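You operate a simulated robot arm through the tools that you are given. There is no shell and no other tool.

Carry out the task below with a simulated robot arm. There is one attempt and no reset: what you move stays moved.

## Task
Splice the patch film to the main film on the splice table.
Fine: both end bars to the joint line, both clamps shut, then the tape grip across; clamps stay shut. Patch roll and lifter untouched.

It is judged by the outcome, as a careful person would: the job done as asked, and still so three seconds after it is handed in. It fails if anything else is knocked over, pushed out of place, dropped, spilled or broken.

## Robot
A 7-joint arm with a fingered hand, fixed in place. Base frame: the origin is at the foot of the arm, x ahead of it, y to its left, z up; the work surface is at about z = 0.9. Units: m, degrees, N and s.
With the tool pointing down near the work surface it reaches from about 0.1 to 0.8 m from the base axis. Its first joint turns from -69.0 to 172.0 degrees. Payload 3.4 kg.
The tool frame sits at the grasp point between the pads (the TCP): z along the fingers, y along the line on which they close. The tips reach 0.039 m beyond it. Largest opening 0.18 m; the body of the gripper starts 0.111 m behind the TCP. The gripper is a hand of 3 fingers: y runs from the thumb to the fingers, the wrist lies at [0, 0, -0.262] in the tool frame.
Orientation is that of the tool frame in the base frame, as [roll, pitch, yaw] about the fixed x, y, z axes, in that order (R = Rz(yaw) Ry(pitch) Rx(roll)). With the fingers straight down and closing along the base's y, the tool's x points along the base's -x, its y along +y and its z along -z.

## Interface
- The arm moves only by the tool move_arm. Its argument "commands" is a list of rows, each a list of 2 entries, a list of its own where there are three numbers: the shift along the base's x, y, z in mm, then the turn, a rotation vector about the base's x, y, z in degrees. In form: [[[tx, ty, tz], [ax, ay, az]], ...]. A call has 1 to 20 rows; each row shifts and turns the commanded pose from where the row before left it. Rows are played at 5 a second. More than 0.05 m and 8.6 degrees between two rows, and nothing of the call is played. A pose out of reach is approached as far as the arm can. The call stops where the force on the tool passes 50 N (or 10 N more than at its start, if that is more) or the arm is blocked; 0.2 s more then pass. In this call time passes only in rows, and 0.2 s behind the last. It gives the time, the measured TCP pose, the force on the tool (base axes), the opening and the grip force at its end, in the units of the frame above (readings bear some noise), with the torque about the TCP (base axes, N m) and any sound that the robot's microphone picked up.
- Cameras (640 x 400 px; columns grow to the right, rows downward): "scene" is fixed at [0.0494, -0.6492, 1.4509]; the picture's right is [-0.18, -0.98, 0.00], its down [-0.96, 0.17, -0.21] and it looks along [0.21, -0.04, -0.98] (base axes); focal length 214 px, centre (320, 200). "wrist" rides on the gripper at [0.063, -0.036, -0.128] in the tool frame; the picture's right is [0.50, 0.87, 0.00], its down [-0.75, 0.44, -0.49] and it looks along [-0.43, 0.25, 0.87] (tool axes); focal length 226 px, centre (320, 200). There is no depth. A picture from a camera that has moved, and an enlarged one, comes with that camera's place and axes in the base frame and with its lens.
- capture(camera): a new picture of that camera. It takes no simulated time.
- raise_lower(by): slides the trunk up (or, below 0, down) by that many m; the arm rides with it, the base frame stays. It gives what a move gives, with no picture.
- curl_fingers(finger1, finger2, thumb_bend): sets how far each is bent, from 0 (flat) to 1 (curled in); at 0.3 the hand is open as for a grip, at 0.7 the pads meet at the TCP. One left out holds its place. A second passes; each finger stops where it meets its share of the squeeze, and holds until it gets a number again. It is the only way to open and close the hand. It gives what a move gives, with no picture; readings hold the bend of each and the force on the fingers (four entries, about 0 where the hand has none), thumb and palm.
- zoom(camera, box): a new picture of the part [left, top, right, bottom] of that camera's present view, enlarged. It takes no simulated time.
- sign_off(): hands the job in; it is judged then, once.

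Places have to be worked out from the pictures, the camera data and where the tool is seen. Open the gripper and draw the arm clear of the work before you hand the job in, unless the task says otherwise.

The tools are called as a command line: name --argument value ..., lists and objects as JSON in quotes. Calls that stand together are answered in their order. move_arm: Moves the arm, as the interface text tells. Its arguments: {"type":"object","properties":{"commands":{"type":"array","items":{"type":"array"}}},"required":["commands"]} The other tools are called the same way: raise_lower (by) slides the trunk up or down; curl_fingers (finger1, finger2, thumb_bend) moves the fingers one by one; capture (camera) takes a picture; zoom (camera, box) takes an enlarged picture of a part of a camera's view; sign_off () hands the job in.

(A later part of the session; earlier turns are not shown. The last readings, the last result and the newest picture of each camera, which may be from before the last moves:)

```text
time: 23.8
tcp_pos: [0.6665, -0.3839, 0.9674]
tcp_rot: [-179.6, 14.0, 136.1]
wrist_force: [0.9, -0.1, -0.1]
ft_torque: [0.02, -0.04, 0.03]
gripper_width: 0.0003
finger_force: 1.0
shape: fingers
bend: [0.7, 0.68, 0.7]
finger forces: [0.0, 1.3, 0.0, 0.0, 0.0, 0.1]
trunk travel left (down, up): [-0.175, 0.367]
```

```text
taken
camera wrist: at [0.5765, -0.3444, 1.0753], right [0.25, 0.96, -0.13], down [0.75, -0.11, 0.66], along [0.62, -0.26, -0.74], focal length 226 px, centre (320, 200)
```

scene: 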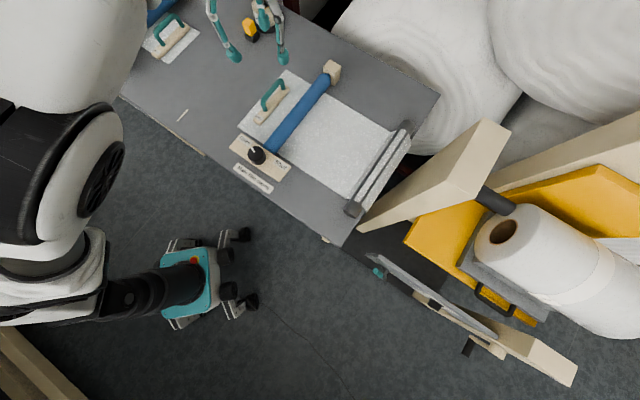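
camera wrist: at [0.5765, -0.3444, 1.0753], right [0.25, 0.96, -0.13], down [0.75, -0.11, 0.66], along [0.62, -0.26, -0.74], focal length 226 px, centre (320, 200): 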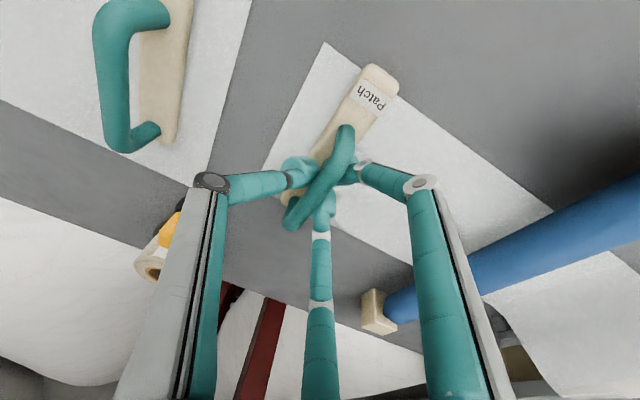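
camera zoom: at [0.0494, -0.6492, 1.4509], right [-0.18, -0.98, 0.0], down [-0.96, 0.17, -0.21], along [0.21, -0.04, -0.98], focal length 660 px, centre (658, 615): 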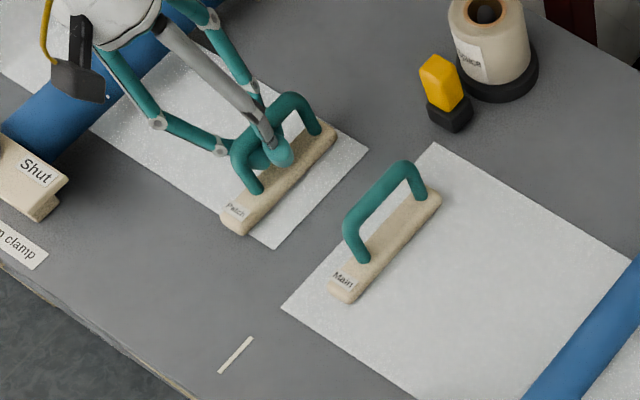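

About 5 cm of gap remains. I pull 36 mm more, then fine steps.

move_arm --commands '[[[-6.4, -6.4, 0], [0, 0, 0]], [[-6.4, -6.4, 0], [0, 0, 0]], [[-6.4, -6.4, 0], [0, 0, 0]], [[-6.4, -6.4, 0], [0, 0, 0]]]'

zoom --camera "scene" --box '[150, 20, 270, 120]'

capture --camera "wrist"

```text
time: 24.8
tcp_pos: [0.6422, -0.4072, 0.9667]
tcp_rot: [-179.7, 14.0, 136.1]
wrist_force: [0.9, 0.2, -0.8]
ft_torque: [0.01, 0.01, -0.01]
gripper_width: 0.0003
finger_force: 0.8
shape: fingers
bend: [0.7, 0.69, 0.7]
finger forces: [0.1, 1.5, 0.0, 0.1, 0.0, 0.0]
trunk travel left (down, up): [-0.175, 0.367]
```

```text
4.00 times, centred on (210, 70) of scene
camera zoom: at [0.0494, -0.6492, 1.4509], right [-0.18, -0.98, 0.0], down [-0.96, 0.17, -0.21], along [0.21, -0.04, -0.98], focal length 858 px, centre (760, 720)
```

zoom: 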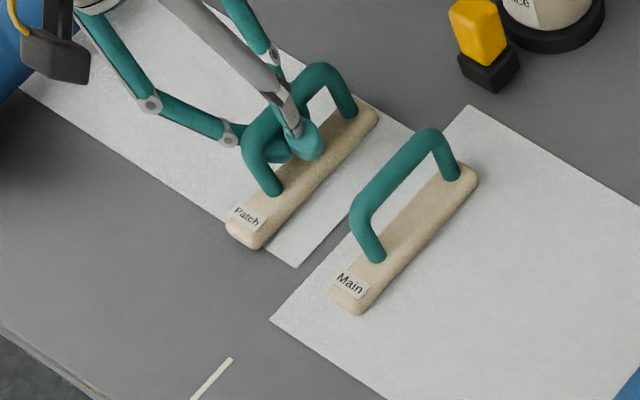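

```text
taken
camera wrist: at [0.5517, -0.37, 1.0754], right [0.25, 0.96, -0.13], down [0.75, -0.11, 0.66], along [0.62, -0.26, -0.74], focal length 226 px, centre (320, 200)
```

wrist: 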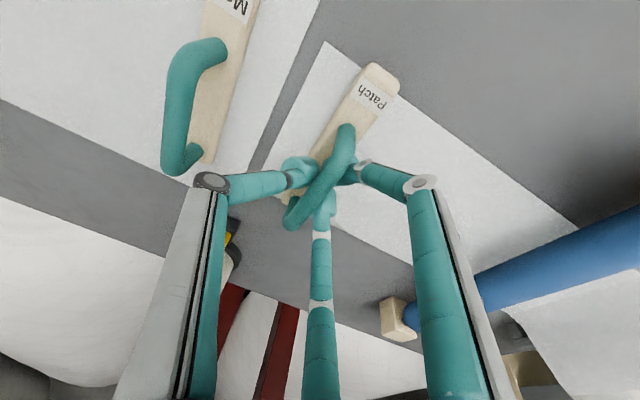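

Film gap is now ~11 mm and the thumb still clears the main handle. I continue in 4 mm steps for 8 mm.

move_arm --commands '[[[-2.8, -2.8, 0], [0, 0, 0]], [[-2.8, -2.8, 0], [0, 0, 0]]]'

zoom --camera "scene" --box '[150, 20, 270, 120]'

capture --camera "wrist"

```text
time: 25.4
tcp_pos: [0.6357, -0.4144, 0.9666]
tcp_rot: [-179.6, 14.1, 136.0]
wrist_force: [1.8, 0.2, -1.2]
ft_torque: [0.0, -0.03, 0.04]
gripper_width: 0.0
finger_force: 0.6
shape: fingers
bend: [0.7, 0.69, 0.7]
finger forces: [0.1, 1.4, 0.1, 0.1, 0.1, 0.0]
trunk travel left (down, up): [-0.175, 0.367]
```

```text
4.00 times, centred on (210, 70) of scene
camera zoom: at [0.0494, -0.6492, 1.4509], right [-0.18, -0.98, 0.0], down [-0.96, 0.17, -0.21], along [0.21, -0.04, -0.98], focal length 858 px, centre (760, 720)
```

zoom: 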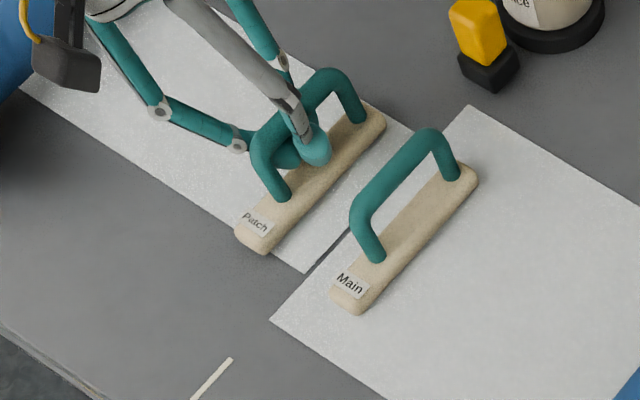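

```text
taken
camera wrist: at [0.5459, -0.3755, 1.0751], right [0.25, 0.96, -0.13], down [0.75, -0.11, 0.66], along [0.62, -0.26, -0.74], focal length 226 px, centre (320, 200)
```

wrist: 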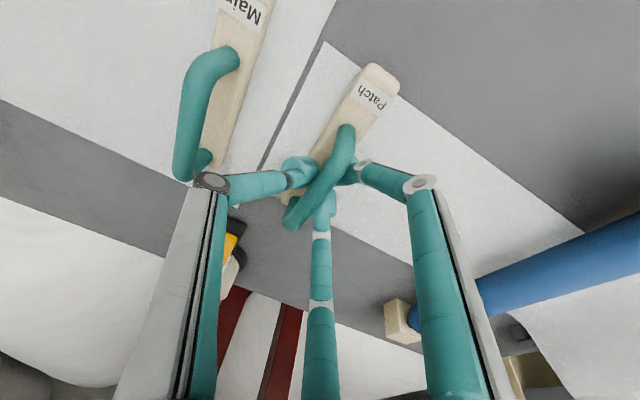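

Gap is ~4 mm now. Two more 2.5 mm steps, watching for the stop.

move_arm --commands '[[[-1.8, -1.8, 0], [0, 0, 0]], [[-1.8, -1.8, 0], [0, 0, 0]]]'

zoom --camera "scene" --box '[150, 20, 270, 120]'

```text
time: 26.0
tcp_pos: [0.6323, -0.4174, 0.9677]
tcp_rot: [-179.5, 14.1, 136.2]
wrist_force: [4.8, 2.9, -2.5]
ft_torque: [0.04, -0.1, 0.04]
gripper_width: 0.0
finger_force: 2.7
shape: fingers
bend: [0.69, 0.68, 0.7]
finger forces: [1.7, 3.5, 0.0, 0.0, 0.1, 0.1]
trunk travel left (down, up): [-0.175, 0.367]
```

```text
4.00 times, centred on (210, 70) of scene
camera zoom: at [0.0494, -0.6492, 1.4509], right [-0.18, -0.98, 0.0], down [-0.96, 0.17, -0.21], along [0.21, -0.04, -0.98], focal length 858 px, centre (760, 720)
```

zoom: 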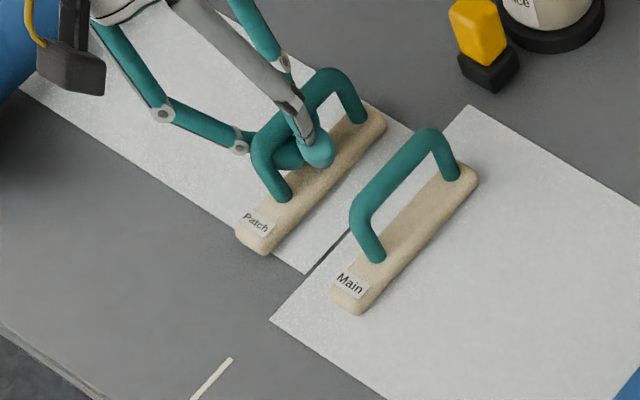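

Force jumped to ~5.6 N with the bar essentially still: the patch bar is on its stop too. One more small nudge to confirm.

move_arm --commands '[[[-1.5, -1.5, 0], [0, 0, 0]]]'

zoom --camera "scene" --box '[150, 20, 270, 120]'

```text
time: 26.4
tcp_pos: [0.6318, -0.4173, 0.9669]
tcp_rot: [-179.5, 14.0, 136.2]
wrist_force: [5.4, 4.9, -1.7]
ft_torque: [0.06, -0.08, 0.05]
gripper_width: 0.0002
finger_force: 3.8
shape: fingers
bend: [0.69, 0.68, 0.7]
finger forces: [2.8, 4.7, 0.0, 0.1, 0.0, 0.0]
trunk travel left (down, up): [-0.175, 0.367]
```

```text
4.00 times, centred on (210, 70) of scene
camera zoom: at [0.0494, -0.6492, 1.4509], right [-0.18, -0.98, 0.0], down [-0.96, 0.17, -0.21], along [0.21, -0.04, -0.98], focal length 858 px, centre (760, 720)
```

zoom: 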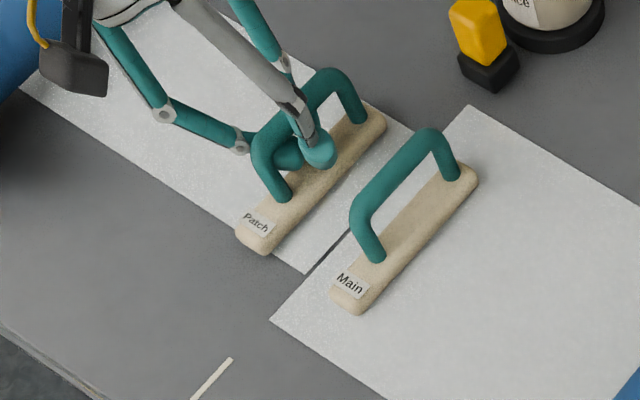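

Confirmed at the stop. I unload 3.5 mm, open (thumb only part-way because the main handle is close), and lift.

move_arm --commands '[[[2.5, 2.5, 0], [0, 0, 0]]]'

curl_fingers --finger1 0.5 --finger2 0.5 --thumb_bend 0.59

capture --camera "wrist"

zoom --camera "scene" --box '[150, 20, 270, 120]'

```text
time: 26.8
tcp_pos: [0.6325, -0.4164, 0.9675]
tcp_rot: [-179.5, 14.1, 136.1]
wrist_force: [3.7, 3.3, -0.4]
ft_torque: [0.01, -0.06, 0.05]
gripper_width: 0.0001
finger_force: 1.7
shape: fingers
bend: [0.69, 0.68, 0.7]
finger forces: [1.1, 2.7, 0.0, 0.1, 0.0, 0.0]
trunk travel left (down, up): [-0.175, 0.367]
```

```text
time: 27.8
tcp_pos: [0.6302, -0.4162, 0.9695]
tcp_rot: [-179.5, 14.1, 136.0]
wrist_force: [0.4, -1.5, 14.7]
ft_torque: [0.36, 0.07, 0.0]
gripper_width: 0.0438
finger_force: 7.3
shape: fingers
bend: [0.58, 0.5, 0.59]
finger forces: [14.4, 0.1, 0.0, 0.0, 0.0, 0.0]
trunk travel left (down, up): [-0.175, 0.367]
```

```text
taken
camera wrist: at [0.5422, -0.3771, 1.0769], right [0.25, 0.96, -0.13], down [0.74, -0.11, 0.66], along [0.62, -0.26, -0.74], focal length 226 px, centre (320, 200)
```

wrist: 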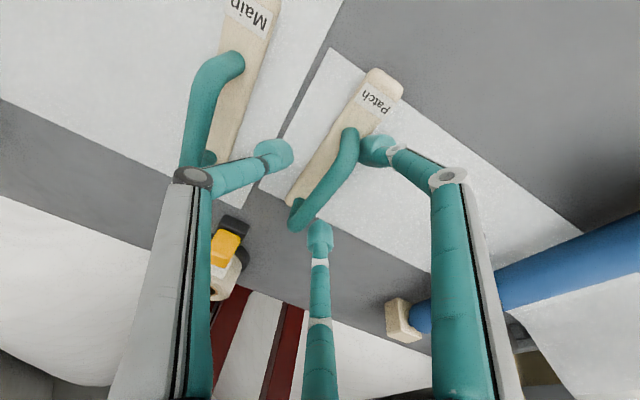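

```text
4.00 times, centred on (210, 70) of scene
camera zoom: at [0.0494, -0.6492, 1.4509], right [-0.18, -0.98, 0.0], down [-0.96, 0.17, -0.21], along [0.21, -0.04, -0.98], focal length 858 px, centre (760, 720)
```

zoom: 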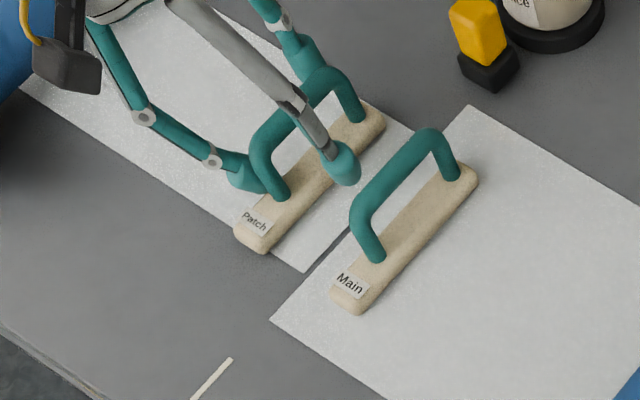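

Finger 1, lower because of the tilt, presses down on something (14 N up on the tool) as it opened; it's not under the tube. I lift slightly to relieve it and check.

move_arm --commands '[[[0, 0, 6], [0, 0, 0]]]'

zoom --camera "scene" --box '[150, 20, 270, 120]'

capture --camera "wrist"

```text
time: 28.2
tcp_pos: [0.6326, -0.4165, 0.9699]
tcp_rot: [-179.4, 13.7, 136.2]
wrist_force: [0.4, 0.1, -0.2]
ft_torque: [0.06, 0.01, -0.03]
gripper_width: 0.0554
finger_force: 0.0
shape: fingers
bend: [0.5, 0.5, 0.59]
finger forces: [0.0, 0.0, 0.1, 0.0, 0.1, 0.0]
trunk travel left (down, up): [-0.175, 0.367]
```

```text
4.00 times, centred on (210, 70) of scene
camera zoom: at [0.0494, -0.6492, 1.4509], right [-0.18, -0.98, 0.0], down [-0.96, 0.17, -0.21], along [0.21, -0.04, -0.98], focal length 858 px, centre (760, 720)
```

zoom: 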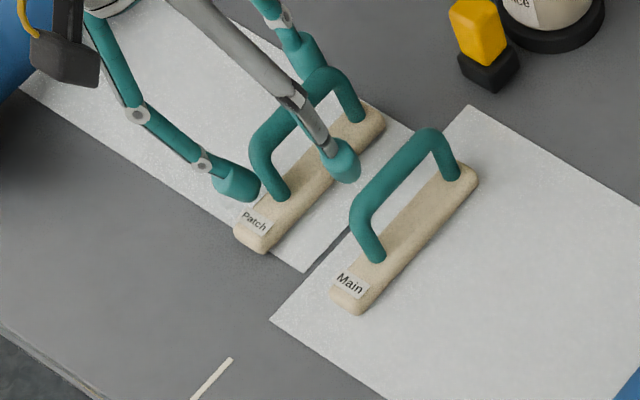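

```text
taken
camera wrist: at [0.5437, -0.3779, 1.0792], right [0.25, 0.96, -0.13], down [0.75, -0.11, 0.65], along [0.61, -0.26, -0.75], focal length 226 px, centre (320, 200)
```

wrist: 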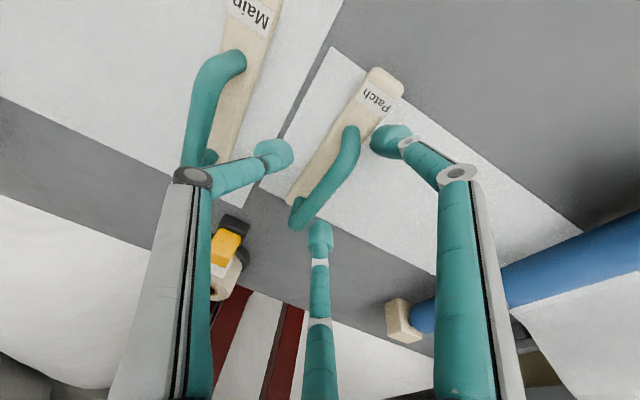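

Freed, no contact. I lift straight up and inspect the joint from above.

move_arm --commands '[[[0, 0, 15], [0, 0, 0]], [[0, 0, 30], [0, 0, 0]], [[0, 0, 40], [0, 0, 0]], [[0, 0, 40], [0, 0, 0]], [[-20, 20, 30], [0, 0, 0]], [[-30, 30, 20], [0, 0, 0]]]'

capture --camera "wrist"

zoom --camera "scene" --box '[150, 20, 270, 120]'

```text
time: 29.6
tcp_pos: [0.5816, -0.3646, 1.1498]
tcp_rot: [-179.5, 14.0, 136.1]
wrist_force: [-0.6, 0.4, 0.5]
ft_torque: [0.0, -0.01, -0.01]
gripper_width: 0.0555
finger_force: 0.2
shape: fingers
bend: [0.5, 0.5, 0.59]
finger forces: [0.0, 0.1, 0.0, 0.0, 0.0, 0.1]
trunk travel left (down, up): [-0.175, 0.367]
```

```text
taken
camera wrist: at [0.4919, -0.3259, 1.2584], right [0.25, 0.96, -0.13], down [0.75, -0.11, 0.66], along [0.62, -0.26, -0.74], focal length 226 px, centre (320, 200)
```

wrist: 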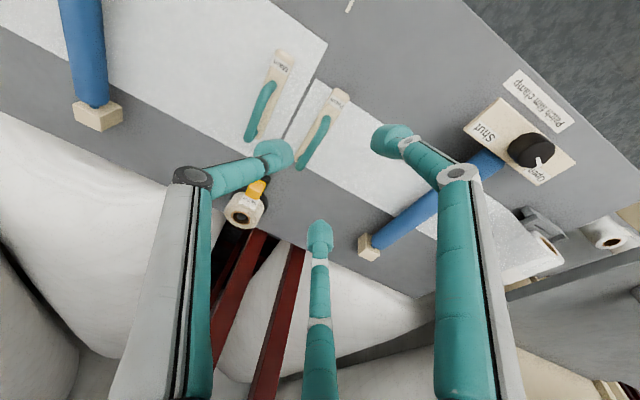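

```text
4.00 times, centred on (210, 70) of scene
camera zoom: at [0.0494, -0.6492, 1.4509], right [-0.18, -0.98, 0.0], down [-0.96, 0.17, -0.21], along [0.21, -0.04, -0.98], focal length 858 px, centre (760, 720)
```

zoom: 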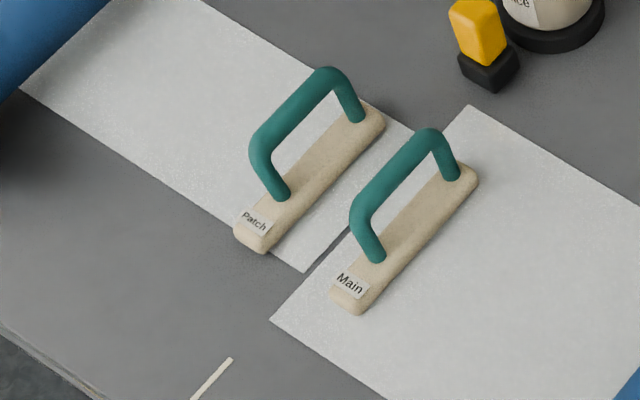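

Both bars sit at the joint; the patch bar may have crept back ~1 mm when the finger pressed. I re-seat it gently with the closed hand pushing the handle from behind.

curl_fingers --finger1 0.7 --finger2 0.7 --thumb_bend 0.7

move_arm --commands '[[[38, -12, -20], [0, 0, 0]], [[38, -12, -30], [0, 0, 0]], [[0, 0, -40], [0, 0, 0]], [[0, 0, -40], [0, 0, 0]], [[0, 0, -40], [0, 0, 0]]]'

capture --camera "wrist"

zoom --camera "scene" --box '[150, 20, 270, 120]'

```text
time: 30.6
tcp_pos: [0.5827, -0.3663, 1.148]
tcp_rot: [-179.5, 14.1, 136.1]
wrist_force: [0.0, -0.7, 0.1]
ft_torque: [-0.01, 0.01, -0.02]
gripper_width: 0.0
finger_force: 0.1
shape: fingers
bend: [0.7, 0.7, 0.7]
finger forces: [0.0, 0.1, 0.0, 0.1, 0.0, 0.0]
trunk travel left (down, up): [-0.175, 0.367]
```

```text
time: 31.8
tcp_pos: [0.6605, -0.3917, 0.9777]
tcp_rot: [-179.7, 13.9, 136.1]
wrist_force: [0.9, 0.4, -1.0]
ft_torque: [0.0, -0.01, -0.01]
gripper_width: 0.0
finger_force: 0.2
shape: fingers
bend: [0.7, 0.7, 0.7]
finger forces: [0.1, 0.0, 0.0, 0.0, 0.0, 0.0]
trunk travel left (down, up): [-0.175, 0.367]
```

```text
taken
camera wrist: at [0.5703, -0.3521, 1.0854], right [0.25, 0.96, -0.13], down [0.75, -0.11, 0.66], along [0.62, -0.26, -0.74], focal length 226 px, centre (320, 200)
```

wrist: 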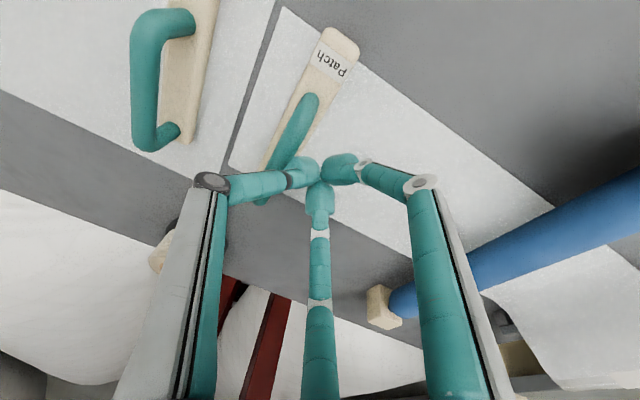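

```text
4.00 times, centred on (210, 70) of scene
camera zoom: at [0.0494, -0.6492, 1.4509], right [-0.18, -0.98, 0.0], down [-0.96, 0.17, -0.21], along [0.21, -0.04, -0.98], focal length 858 px, centre (760, 720)
```

zoom: 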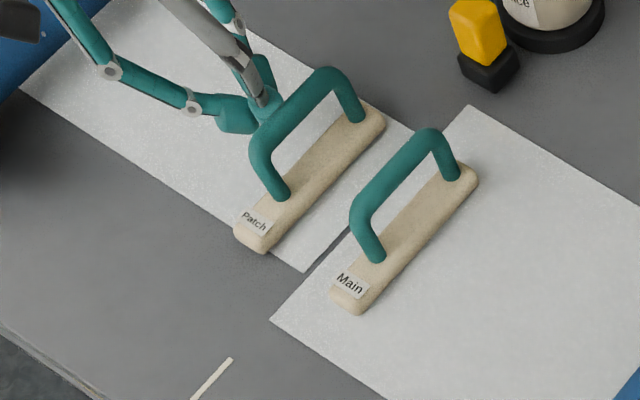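

The fist is just behind the handle. I push in -n in small steps until I feel the stop.

move_arm --commands '[[[-3.5, -3.5, 0], [0, 0, 0]], [[-3.5, -3.5, 0], [0, 0, 0]], [[-2.5, -2.5, 0], [0, 0, 0]], [[-2, -2, 0], [0, 0, 0]]]'

zoom --camera "scene" --box '[150, 20, 270, 120]'

```text
time: 32.8
tcp_pos: [0.649, -0.4013, 0.9783]
tcp_rot: [-179.6, 14.1, 136.1]
wrist_force: [5.5, 5.2, 1.5]
ft_torque: [0.1, -0.11, 0.03]
gripper_width: 0.0
finger_force: 4.9
shape: fingers
bend: [0.69, 0.69, 0.72]
finger forces: [0.1, 0.0, 0.0, 0.0, 10.2, 0.0]
trunk travel left (down, up): [-0.175, 0.367]
```

```text
4.00 times, centred on (210, 70) of scene
camera zoom: at [0.0494, -0.6492, 1.4509], right [-0.18, -0.98, 0.0], down [-0.96, 0.17, -0.21], along [0.21, -0.04, -0.98], focal length 858 px, centre (760, 720)
```

zoom: 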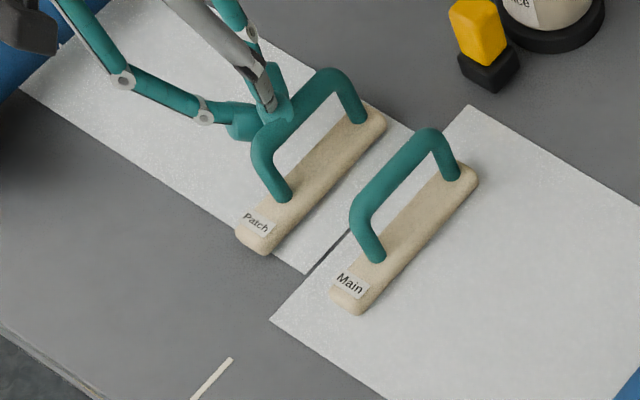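

Re-seated: the bar is back on its stop. I back off, lift, straighten the hand and move toward the patch clamp knob to view it closely.

move_arm --commands '[[[10, 10, 0], [0, 0, 0]], [[5, 5, 20], [0, 0, 0]], [[0, 0, 40], [0, 0, 0]], [[0, 10, 40], [3.3, 3.3, 0]], [[0, 40, 20], [3.3, 3.3, 0]], [[0, 45, 0], [3.3, 3.3, 0]], [[0, 45, 0], [0, 0, 0]]]'

capture --camera "wrist"

zoom --camera "scene" --box '[20, 0, 280, 150]'

```text
time: 34.4
tcp_pos: [0.6633, -0.2469, 1.0984]
tcp_rot: [-179.7, 0.0, 136.0]
wrist_force: [0.3, 0.9, 0.7]
ft_torque: [0.02, -0.03, -0.02]
gripper_width: 0.0
finger_force: 0.1
shape: fingers
bend: [0.7, 0.7, 0.7]
finger forces: [0.0, 0.0, 0.1, 0.0, 0.0, 0.0]
trunk travel left (down, up): [-0.175, 0.367]
```

```text
taken
camera wrist: at [0.5943, -0.2282, 1.225], right [0.24, 0.97, 0.0], down [0.85, -0.21, 0.49], along [0.47, -0.12, -0.87], focal length 226 px, centre (320, 200)
```

wrist: 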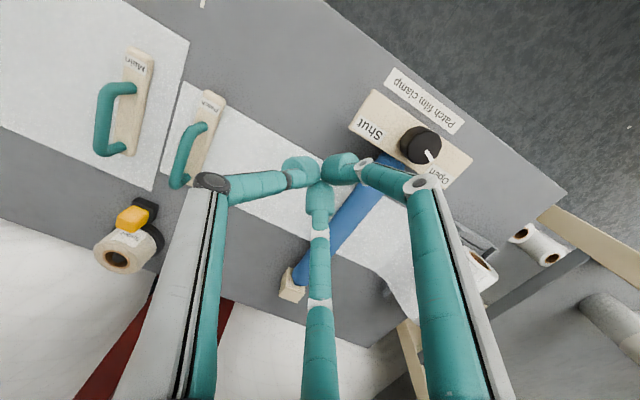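

```text
2.46 times, centred on (150, 75) of scene
camera zoom: at [0.0494, -0.6492, 1.4509], right [-0.18, -0.98, 0.0], down [-0.96, 0.17, -0.21], along [0.21, -0.04, -0.98], focal length 528 px, centre (738, 508)
```

zoom: 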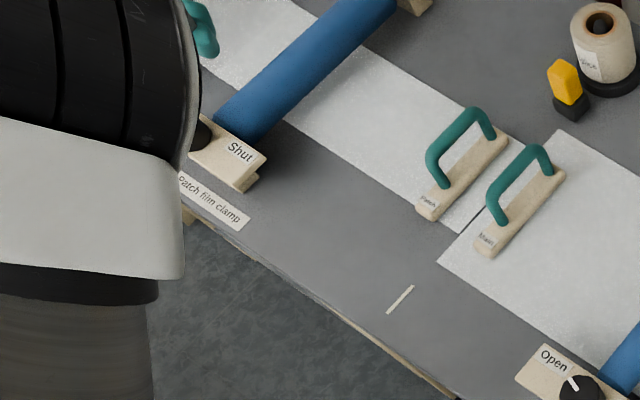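

The patch knob is near (0.69,-0.13) with top about z≈0.96, its pointer at "Open". I move above and open the hand to look closely.

move_arm --commands '[[[0, 30, 0], [0, 0, -8]], [[0, 30, 0], [0, 0, -8]], [[0, 20, 0], [0, 0, -8]], [[0, 0, 0], [0, 0, -8]], [[0, 0, 0], [0, 0, -8]], [[0, 0, 0], [0, 0, -8]]]'

capture --camera "wrist"

```text
time: 35.8
tcp_pos: [0.6585, -0.4105, 1.088]
tcp_rot: [-179.6, -0.6, 88.8]
wrist_force: [0.1, -0.8, -0.3]
ft_torque: [0.03, 0.04, 0.01]
gripper_width: 0.0
finger_force: 0.0
shape: fingers
bend: [0.7, 0.7, 0.7]
finger forces: [0.0, 0.1, 0.0, 0.0, 0.0, 0.0]
out of reach, approached as far as the arm can: row 2, 3, 4, 5, 6
trunk travel left (down, up): [-0.175, 0.367]
```

```text
taken
camera wrist: at [0.6254, -0.3488, 1.2161], right [0.88, 0.48, 0.0], down [0.42, -0.77, 0.48], along [0.23, -0.42, -0.88], focal length 226 px, centre (320, 200)
```

wrist: 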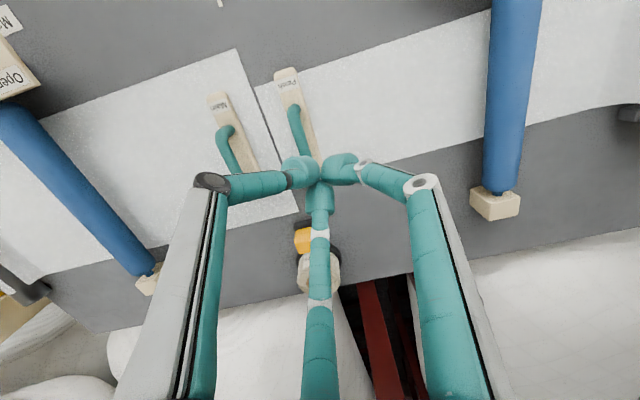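

The yaw in that direction ran into a joint limit and the arm swung off (safely high). Because the fingers sit at 120°, yaw 166° gives an equivalent finger layout, so I turn the other way, first in place.

move_arm --commands '[[[0, 0, 3], [0, 0, 8]], [[0, 0, 3], [0, 0, 8]], [[0, 0, 3], [0, 0, 8]], [[0, 0, 3], [0, 0, 8]], [[0, 5, 0], [0, 0, 8]], [[0, 5, 0], [0, 0, 8]]]'

```text
time: 37.2
tcp_pos: [0.6582, -0.3992, 1.1009]
tcp_rot: [-179.9, 0.0, 136.1]
wrist_force: [-0.1, -0.1, -0.8]
ft_torque: [0.01, 0.0, 0.02]
gripper_width: 0.0
finger_force: 0.1
shape: fingers
bend: [0.7, 0.7, 0.7]
finger forces: [0.1, 0.0, 0.1, 0.0, 0.0, 0.0]
trunk travel left (down, up): [-0.175, 0.367]
```

Back at yaw 136° in control. Now I translate toward the patch knob while turning to yaw ~166°, staying at z≈1.1.

move_arm --commands '[[[5, 38, 0], [0, 0, 5]], [[5, 38, 0], [0, 0, 5]], [[5, 38, 0], [0, 0, 5]], [[5, 38, 0], [0, 0, 5]], [[5, 38, 0], [0, 0, 5]], [[5, 38, 0], [0, 0, 5]], [[1, 38, 0], [0, 0, 0]]]'

curl_fingers --finger1 0.45 --finger2 0.45 --thumb_bend 0.45

capture --camera "wrist"

```text
time: 38.8
tcp_pos: [0.6449, -0.1694, 1.084]
tcp_rot: [-179.7, 0.1, 165.9]
wrist_force: [-1.0, -0.5, 0.3]
ft_torque: [0.0, 0.02, 0.0]
gripper_width: 0.0003
finger_force: 0.0
shape: fingers
bend: [0.7, 0.7, 0.7]
finger forces: [0.0, 0.0, 0.0, 0.1, 0.0, 0.0]
out of reach, approached as far as the arm can: row 5, 6, 7
trunk travel left (down, up): [-0.175, 0.367]
```

```text
time: 39.8
tcp_pos: [0.645, -0.1717, 1.0835]
tcp_rot: [-179.9, 0.1, 166.0]
wrist_force: [0.3, 0.5, -0.3]
ft_torque: [0.01, -0.05, -0.01]
gripper_width: 0.0919
finger_force: 0.1
shape: fingers
bend: [0.45, 0.45, 0.45]
finger forces: [0.0, 0.0, 0.0, 0.0, 0.0, 0.0]
trunk travel left (down, up): [-0.175, 0.367]
```

```text
taken
camera wrist: at [0.5762, -0.1904, 1.2105], right [-0.28, 0.96, 0.0], down [0.84, 0.24, 0.49], along [0.47, 0.13, -0.87], focal length 226 px, centre (320, 200)
```

wrist: 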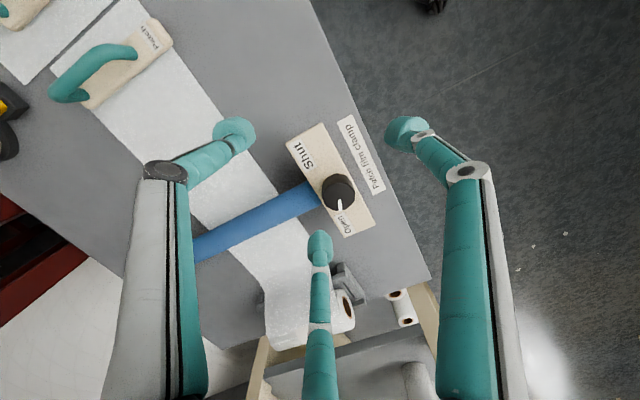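

The arm reports out of reach here though the radius is modest, so some joint limit is active. I probe with small moves to learn which direction is limited.

move_arm --commands '[[[0, 20, 0], [0, 0, 0]], [[0, 20, 0], [0, 0, 0]]]'

move_arm --commands '[[[20, 0, 0], [0, 0, 0]], [[20, 0, 0], [0, 0, 0]]]'

capture --camera "scene"

```text
time: 40.4
tcp_pos: [0.6264, -0.1474, 1.0771]
tcp_rot: [-179.8, 0.1, 166.1]
wrist_force: [0.2, -0.8, 0.0]
ft_torque: [0.02, 0.02, -0.01]
gripper_width: 0.0921
finger_force: 0.1
shape: fingers
bend: [0.45, 0.45, 0.45]
finger forces: [0.0, 0.0, 0.1, 0.0, 0.0, 0.0]
out of reach, approached as far as the arm can: row 1, 2
trunk travel left (down, up): [-0.175, 0.367]
```

```text
time: 41.0
tcp_pos: [0.6498, -0.1667, 1.0697]
tcp_rot: [-179.9, 0.1, 166.0]
wrist_force: [-0.2, 0.2, 0.1]
ft_torque: [0.01, -0.04, 0.0]
gripper_width: 0.0922
finger_force: 0.0
shape: fingers
bend: [0.45, 0.45, 0.45]
finger forces: [0.0, 0.0, 0.1, 0.0, 0.0, 0.1]
out of reach, approached as far as the arm can: row 1, 2
trunk travel left (down, up): [-0.175, 0.367]
```

```text
taken
```

scene: 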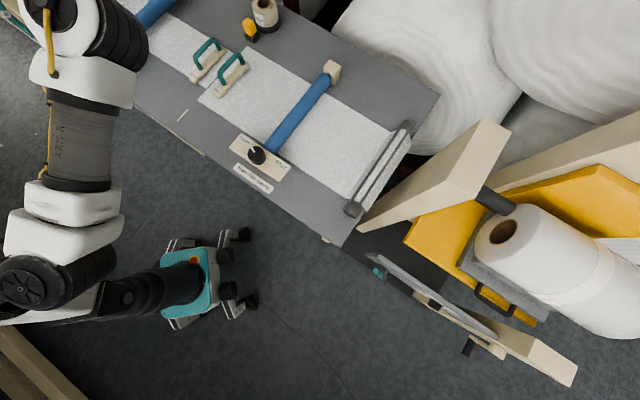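

The shoulder seems to sit low relative to the wrist, so raising the trunk should extend the horizontal reach. I raise it by 0.15 m and then bring the hand back down toward the knob.

raise_lower --by 0.15

move_arm --commands '[[[0, 0, -30], [0, 0, 0]], [[0, 0, -30], [0, 0, 0]], [[0, 0, -30], [0, 0, 0]], [[0, 0, -30], [0, 0, 0]], [[10, 10, 0], [0, 0, 0]], [[15, 15, 0], [0, 0, 0]]]'

capture --camera "wrist"

capture --camera "scene"

```text
time: 42.8
tcp_pos: [0.5877, -0.1675, 1.3183]
tcp_rot: [177.5, 9.6, 165.6]
wrist_force: [0.6, 0.5, -0.3]
ft_torque: [0.03, 0.01, -0.01]
gripper_width: 0.092
finger_force: 0.0
shape: fingers
bend: [0.45, 0.45, 0.45]
finger forces: [0.1, 0.1, 0.1, 0.0, 0.0, 0.1]
trunk travel left (down, up): [-0.325, 0.217]
```

```text
time: 44.1
tcp_pos: [0.6147, -0.1428, 1.1988]
tcp_rot: [177.7, 9.5, 165.6]
wrist_force: [-0.2, 0.0, -0.3]
ft_torque: [0.0, 0.0, 0.03]
gripper_width: 0.0923
finger_force: 0.2
shape: fingers
bend: [0.45, 0.45, 0.45]
finger forces: [0.0, 0.1, 0.0, 0.0, 0.0, 0.0]
trunk travel left (down, up): [-0.325, 0.217]
```

```text
taken
camera wrist: at [0.5251, -0.162, 1.3112], right [-0.27, 0.96, -0.05], down [0.74, 0.24, 0.63], along [0.62, 0.13, -0.78], focal length 226 px, centre (320, 200)
```

wrist: 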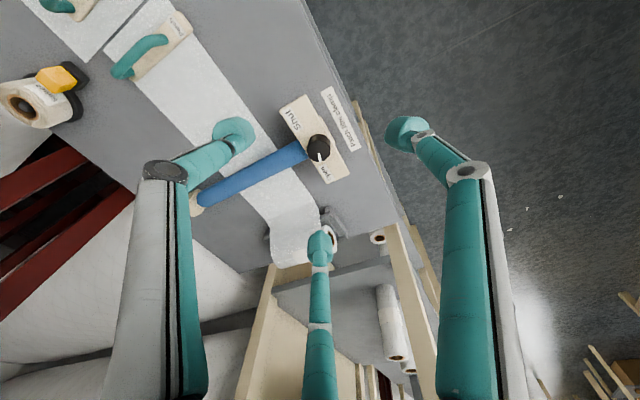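

```text
taken
```

scene: 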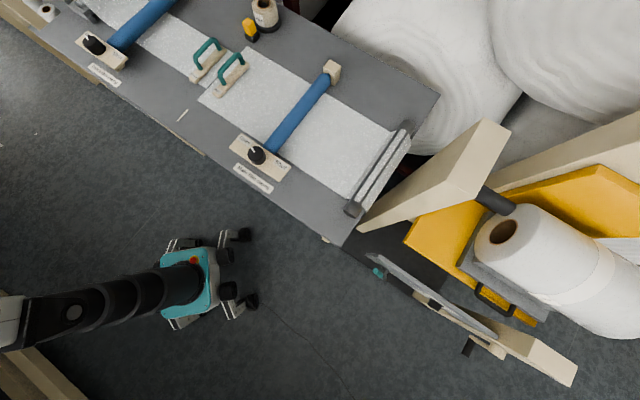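

The trunk raise cleared the limit (the hand has tipped ~10°). I move over the knob and straighten the hand gradually, watching reach.

move_arm --commands '[[[15, 3, -20], [0, 2.5, 0]], [[15, 3, -20], [0, 2.5, 0]], [[15, 3, -20], [0, 2.5, 0]], [[15, 3, -20], [0, 2.3, 0]], [[14, 3, -20], [0, 0, 0]]]'

capture --camera "wrist"

```text
time: 45.4
tcp_pos: [0.6407, -0.1711, 1.0968]
tcp_rot: [179.8, 0.3, 166.0]
wrist_force: [0.7, 0.6, 0.1]
ft_torque: [-0.01, 0.03, -0.04]
gripper_width: 0.0925
finger_force: 0.1
shape: fingers
bend: [0.45, 0.45, 0.45]
finger forces: [0.1, 0.0, 0.0, 0.0, 0.1, 0.1]
out of reach, approached as far as the arm can: row 2, 3, 4, 5
trunk travel left (down, up): [-0.325, 0.217]
```

```text
taken
camera wrist: at [0.5718, -0.1909, 1.2237], right [-0.27, 0.96, 0.0], down [0.83, 0.24, 0.5], along [0.48, 0.14, -0.87], focal length 226 px, centre (320, 200)
```

wrist: 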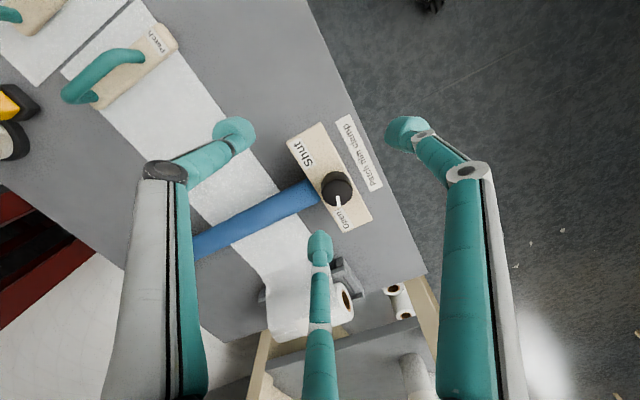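

The boundary for a vertical hand is the same with the trunk raised, so it isn't pure length. I test whether yaw changes it: turn to ~196° and push toward the knob again.

move_arm --commands '[[[0, 0, 0], [0, 0, 7.5]], [[0, 0, 0], [0, 0, 7.5]], [[0, 0, 0], [0, 0, 7.5]], [[0, 0, 0], [0, 0, 7.5]], [[10, 10, 0], [0, 0, 0]], [[15, 15, 0], [0, 0, 0]]]'

```text
time: 46.8
tcp_pos: [0.6415, -0.1706, 1.0963]
tcp_rot: [-180.0, 0.3, -164.1]
wrist_force: [-0.3, -0.3, -0.9]
ft_torque: [0.01, 0.0, -0.04]
gripper_width: 0.0925
finger_force: 0.0
shape: fingers
bend: [0.45, 0.45, 0.45]
finger forces: [0.0, 0.1, 0.0, 0.0, 0.0, 0.0]
out of reach, approached as far as the arm can: row 5, 6
trunk travel left (down, up): [-0.325, 0.217]
```

Yaw makes no difference. I look at the arm's posture in the scene view to understand what's limiting.

capture --camera "scene"

capture --camera "wrist"

```text
taken
```

scene: 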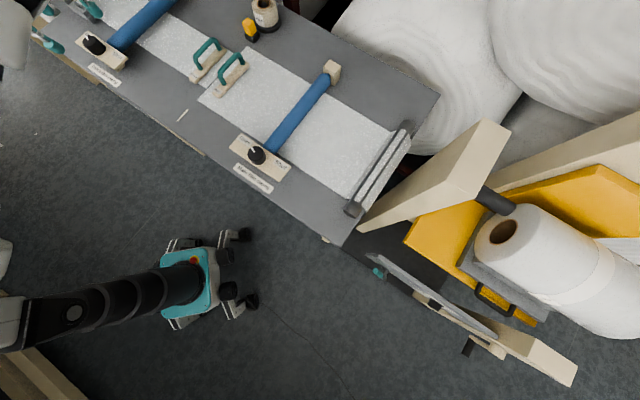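

```text
taken
camera wrist: at [0.5916, -0.2236, 1.2231], right [-0.72, 0.7, 0.0], down [0.6, 0.62, 0.5], along [0.35, 0.36, -0.87], focal length 226 px, centre (320, 200)
```

wrist: 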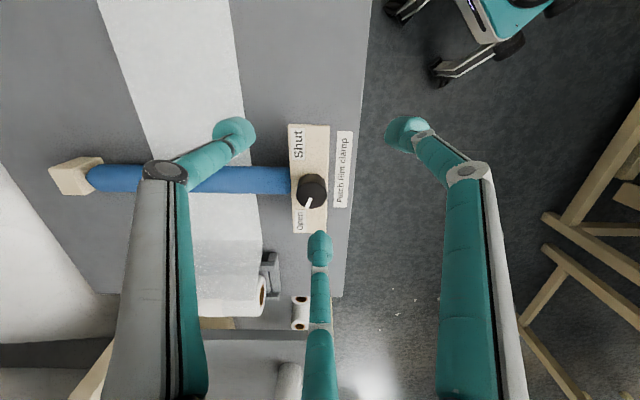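

The limit may be a posture (elbow-branch) issue. I'll retract toward the base and swing the arm to the +y side, then approach the knob from there so the elbow comes out differently.

move_arm --commands '[[[-35, 10, 20], [0, 0, -7]], [[-40, 20, 20], [0, 0, -7]], [[-40, 30, 20], [0, 0, -7]], [[-40, 40, 0], [0, 0, -7]], [[-30, 40, 0], [0, 0, 0]], [[0, 45, 0], [0, 0, 0]], [[0, 45, 0], [0, 0, 0]], [[0, 45, 0], [0, 0, 0]]]'

capture --camera "wrist"

capture --camera "scene"

```text
refused: row 3 steps farther than a row can; nothing moved
```

```text
taken
camera wrist: at [0.5916, -0.2236, 1.2231], right [-0.72, 0.7, 0.0], down [0.6, 0.62, 0.5], along [0.35, 0.36, -0.87], focal length 226 px, centre (320, 200)
```

wrist: 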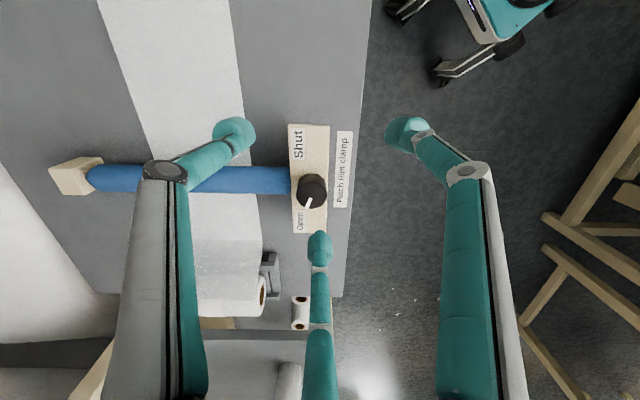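

```text
taken
```

scene: 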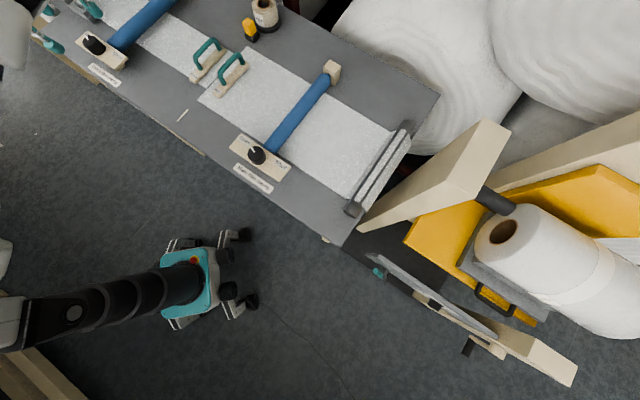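

The step was a bit too long and nothing moved; I repeat the swing with shorter rows.

move_arm --commands '[[[-30, 10, 15], [0, 0, -7]], [[-30, 20, 15], [0, 0, -7]], [[-30, 30, 10], [0, 0, -7]], [[-30, 30, 0], [0, 0, -7]], [[-30, 35, 0], [0, 0, 0]], [[-20, 40, 0], [0, 0, 0]], [[0, 45, 0], [0, 0, 0]], [[0, 45, 0], [0, 0, 0]]]'

move_arm --commands '[[[35, -25, 0], [0, 0, 0]], [[35, -25, 0], [0, 0, 0]], [[35, -25, 0], [0, 0, 0]], [[35, -25, 0], [0, 0, 0]], [[30, -30, 0], [0, 0, 0]], [[30, -30, 0], [0, 0, 0]]]'

capture --camera "scene"

```text
time: 48.5
tcp_pos: [0.4967, -0.065, 1.141]
tcp_rot: [179.9, 0.2, 167.7]
wrist_force: [0.1, 0.7, 0.6]
ft_torque: [-0.01, -0.02, -0.02]
gripper_width: 0.0924
finger_force: 0.0
shape: fingers
bend: [0.45, 0.45, 0.45]
finger forces: [0.1, 0.0, 0.0, 0.0, 0.1, 0.0]
out of reach, approached as far as the arm can: row 5, 6, 7, 8
trunk travel left (down, up): [-0.325, 0.217]
```

```text
time: 50.0
tcp_pos: [0.6757, -0.238, 1.1346]
tcp_rot: [179.9, 0.4, 167.8]
wrist_force: [-0.4, 0.5, 0.2]
ft_torque: [0.04, 0.02, -0.03]
gripper_width: 0.0922
finger_force: 0.1
shape: fingers
bend: [0.45, 0.45, 0.45]
finger forces: [0.1, 0.1, 0.0, 0.0, 0.1, 0.1]
out of reach, approached as far as the arm can: row 4, 5, 6
trunk travel left (down, up): [-0.325, 0.217]
```

```text
taken
```

scene: 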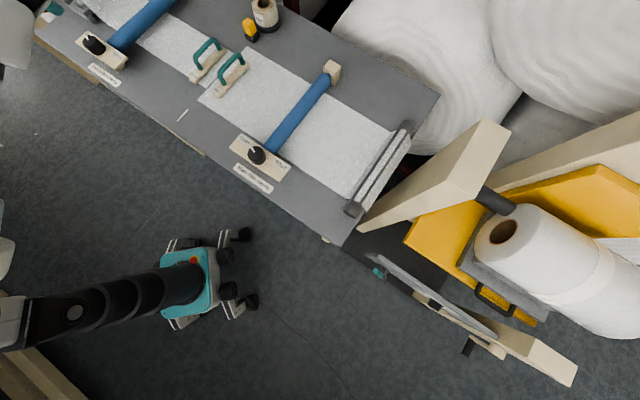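

Mapping the limits: the elbow is stuck near (0.36,-0.40) (first-joint limit), leaving ~0.36 m to the wrist; so for the patch knob I need the hand tilted outward (~18° toward azimuth 40°). I tilt and then move toward the knob.

move_arm --commands '[[[-10, 0, 0], [3.86, -4.6, 0]], [[0, 0, 0], [3.86, -4.6, 0]], [[0, 0, 0], [3.86, -4.6, 0]], [[8, 27, -12], [0, 0, 0]], [[8, 27, -12], [0, 0, 0]], [[8, 27, -12], [0, 0, 0]], [[0, 27, -12], [0, 0, 0]]]'

capture --camera "wrist"

```text
time: 51.5
tcp_pos: [0.6898, -0.1315, 1.0871]
tcp_rot: [165.4, 11.0, 166.1]
wrist_force: [-0.5, -0.8, 0.4]
ft_torque: [0.03, 0.01, 0.02]
gripper_width: 0.0923
finger_force: 0.0
shape: fingers
bend: [0.45, 0.45, 0.45]
finger forces: [0.0, 0.0, 0.1, 0.0, 0.0, 0.0]
trunk travel left (down, up): [-0.325, 0.217]
```

```text
taken
camera wrist: at [0.5944, -0.1777, 1.1874], right [-0.32, 0.94, 0.12], down [0.68, 0.14, 0.72], along [0.66, 0.31, -0.68], focal length 226 px, centre (320, 200)
```

wrist: 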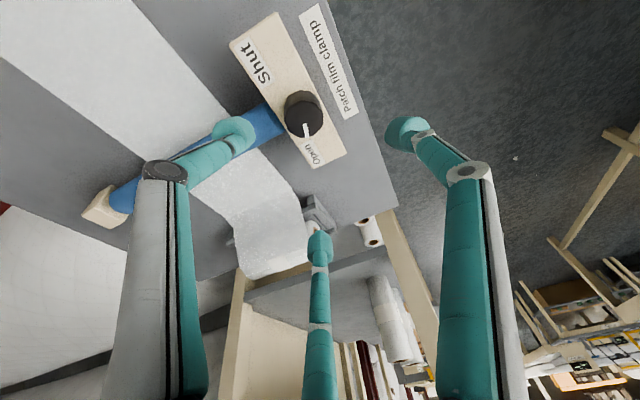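

Reachable with this tilt. I zoom on the knob to read pointer, label positions and size.

zoom --camera "wrist" --box '[220, 0, 380, 180]'

zoom --camera "scene" --box '[60, 20, 140, 90]'

zoom --camera "scene" --box '[220, 120, 310, 200]'

```text
2.22 times, centred on (300, 90) of wrist
camera zoom: at [0.5944, -0.1777, 1.1874], right [-0.32, 0.94, 0.12], down [0.68, 0.14, 0.72], along [0.66, 0.31, -0.68], focal length 502 px, centre (364, 444)
```

zoom: 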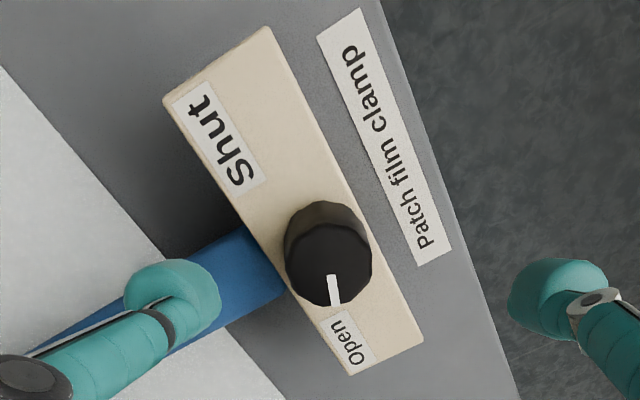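

```text
5.71 times, centred on (100, 55) of scene
camera zoom: at [0.0494, -0.6492, 1.4509], right [-0.18, -0.98, 0.0], down [-0.96, 0.17, -0.21], along [0.21, -0.04, -0.98], focal length 1226 px, centre (1577, 1029)
```

zoom: 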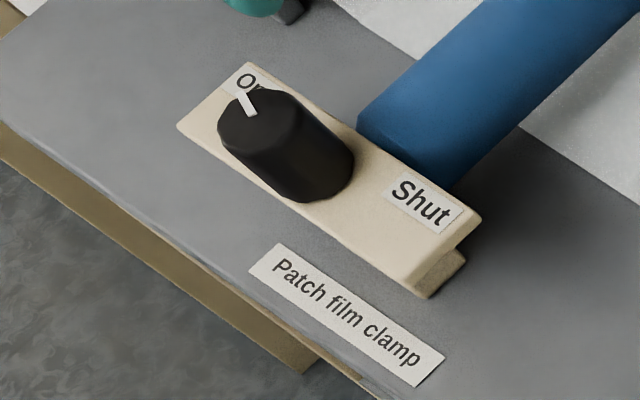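

```text
5.00 times, centred on (265, 160) of scene
camera zoom: at [0.0494, -0.6492, 1.4509], right [-0.18, -0.98, 0.0], down [-0.96, 0.17, -0.21], along [0.21, -0.04, -0.98], focal length 1072 px, centre (595, 400)
```

zoom: 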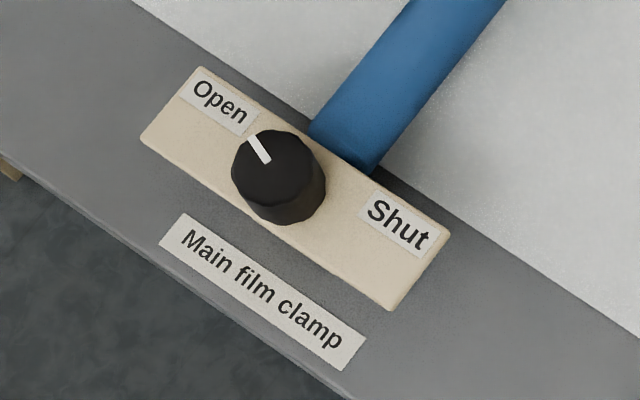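

Knob axis ≈(0.691,-0.134), top z≈0.975, diameter ~35 mm; pointer must turn clockwise past the roller toward "Shut". I wind the hand back 25° about its own axis and centre it above the knob.

move_arm --commands '[[[0, -1, -10], [-1.97, -1.66, 7.92]], [[1, -1, -10], [-1.97, -1.66, 7.92]], [[0, 0, -17], [-1.97, -1.66, 7.92]]]'

capture --camera "wrist"

zoom --camera "scene" --box '[20, 0, 160, 110]'

```text
time: 52.4
tcp_pos: [0.6902, -0.1318, 1.0511]
tcp_rot: [171.5, 16.2, -168.2]
wrist_force: [0.2, -0.4, -0.2]
ft_torque: [-0.01, -0.03, 0.0]
gripper_width: 0.0922
finger_force: 0.0
shape: fingers
bend: [0.45, 0.45, 0.45]
finger forces: [0.0, 0.0, 0.0, 0.1, 0.0, 0.0]
trunk travel left (down, up): [-0.325, 0.217]
```

```text
taken
camera wrist: at [0.61, -0.2052, 1.1492], right [-0.68, 0.73, -0.02], down [0.49, 0.46, 0.74], along [0.55, 0.49, -0.67], focal length 226 px, centre (320, 200)
```

wrist: 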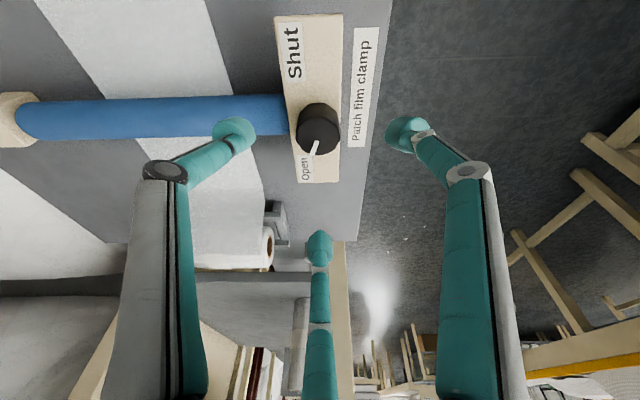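

```text
3.64 times, centred on (90, 55) of scene
camera zoom: at [0.0494, -0.6492, 1.4509], right [-0.18, -0.98, 0.0], down [-0.96, 0.17, -0.21], along [0.21, -0.04, -0.98], focal length 780 px, centre (1156, 727)
```

zoom: 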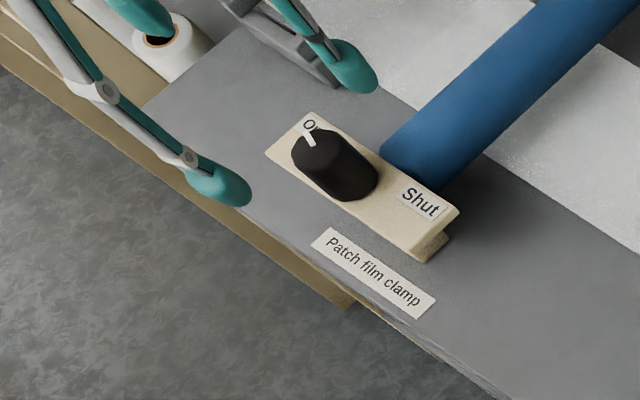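

Alignment is within ~4 mm. I narrow the fingers to ~60 mm opening to clear the roller, then descend around the knob.

curl_fingers --finger1 0.52 --finger2 0.52 --thumb_bend 0.52

move_arm --commands '[[[1, -1, -15], [0, 0, 0]], [[1, -1, -15], [0, 0, 0]], [[0, -1, -15], [0, 0, 0]]]'

capture --camera "wrist"

zoom --camera "scene" --box '[20, 0, 160, 110]'

```text
time: 53.4
tcp_pos: [0.6899, -0.13, 1.0531]
tcp_rot: [171.4, 16.2, -168.4]
wrist_force: [0.8, 0.6, 0.6]
ft_torque: [0.0, 0.03, 0.0]
gripper_width: 0.0654
finger_force: 0.1
shape: fingers
bend: [0.52, 0.52, 0.52]
finger forces: [0.0, 0.1, 0.0, 0.0, 0.0, 0.1]
trunk travel left (down, up): [-0.325, 0.217]
```

```text
time: 54.1
tcp_pos: [0.6929, -0.1343, 1.0076]
tcp_rot: [171.5, 16.3, -168.4]
wrist_force: [0.4, -0.6, -0.2]
ft_torque: [0.0, 0.02, 0.01]
gripper_width: 0.0655
finger_force: 0.0
shape: fingers
bend: [0.52, 0.52, 0.52]
finger forces: [0.0, 0.1, 0.0, 0.0, 0.0, 0.0]
trunk travel left (down, up): [-0.325, 0.217]
```

```text
taken
camera wrist: at [0.6119, -0.2062, 1.1048], right [-0.68, 0.74, -0.02], down [0.49, 0.47, 0.74], along [0.55, 0.49, -0.67], focal length 226 px, centre (320, 200)
```

wrist: 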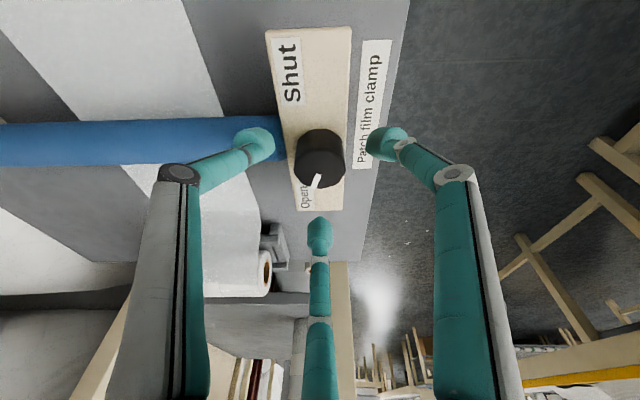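

```text
3.64 times, centred on (90, 55) of scene
camera zoom: at [0.0494, -0.6492, 1.4509], right [-0.18, -0.98, 0.0], down [-0.96, 0.17, -0.21], along [0.21, -0.04, -0.98], focal length 780 px, centre (1156, 727)
```

zoom: 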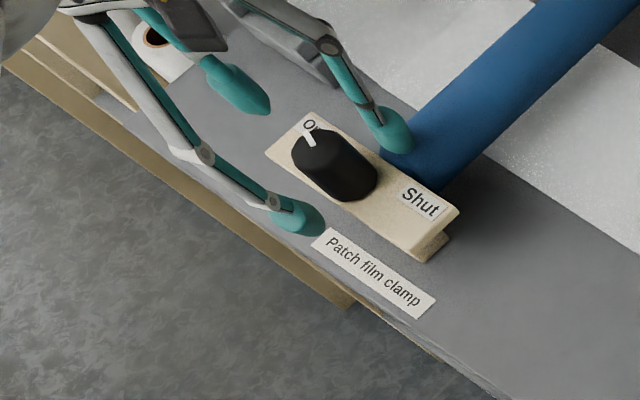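

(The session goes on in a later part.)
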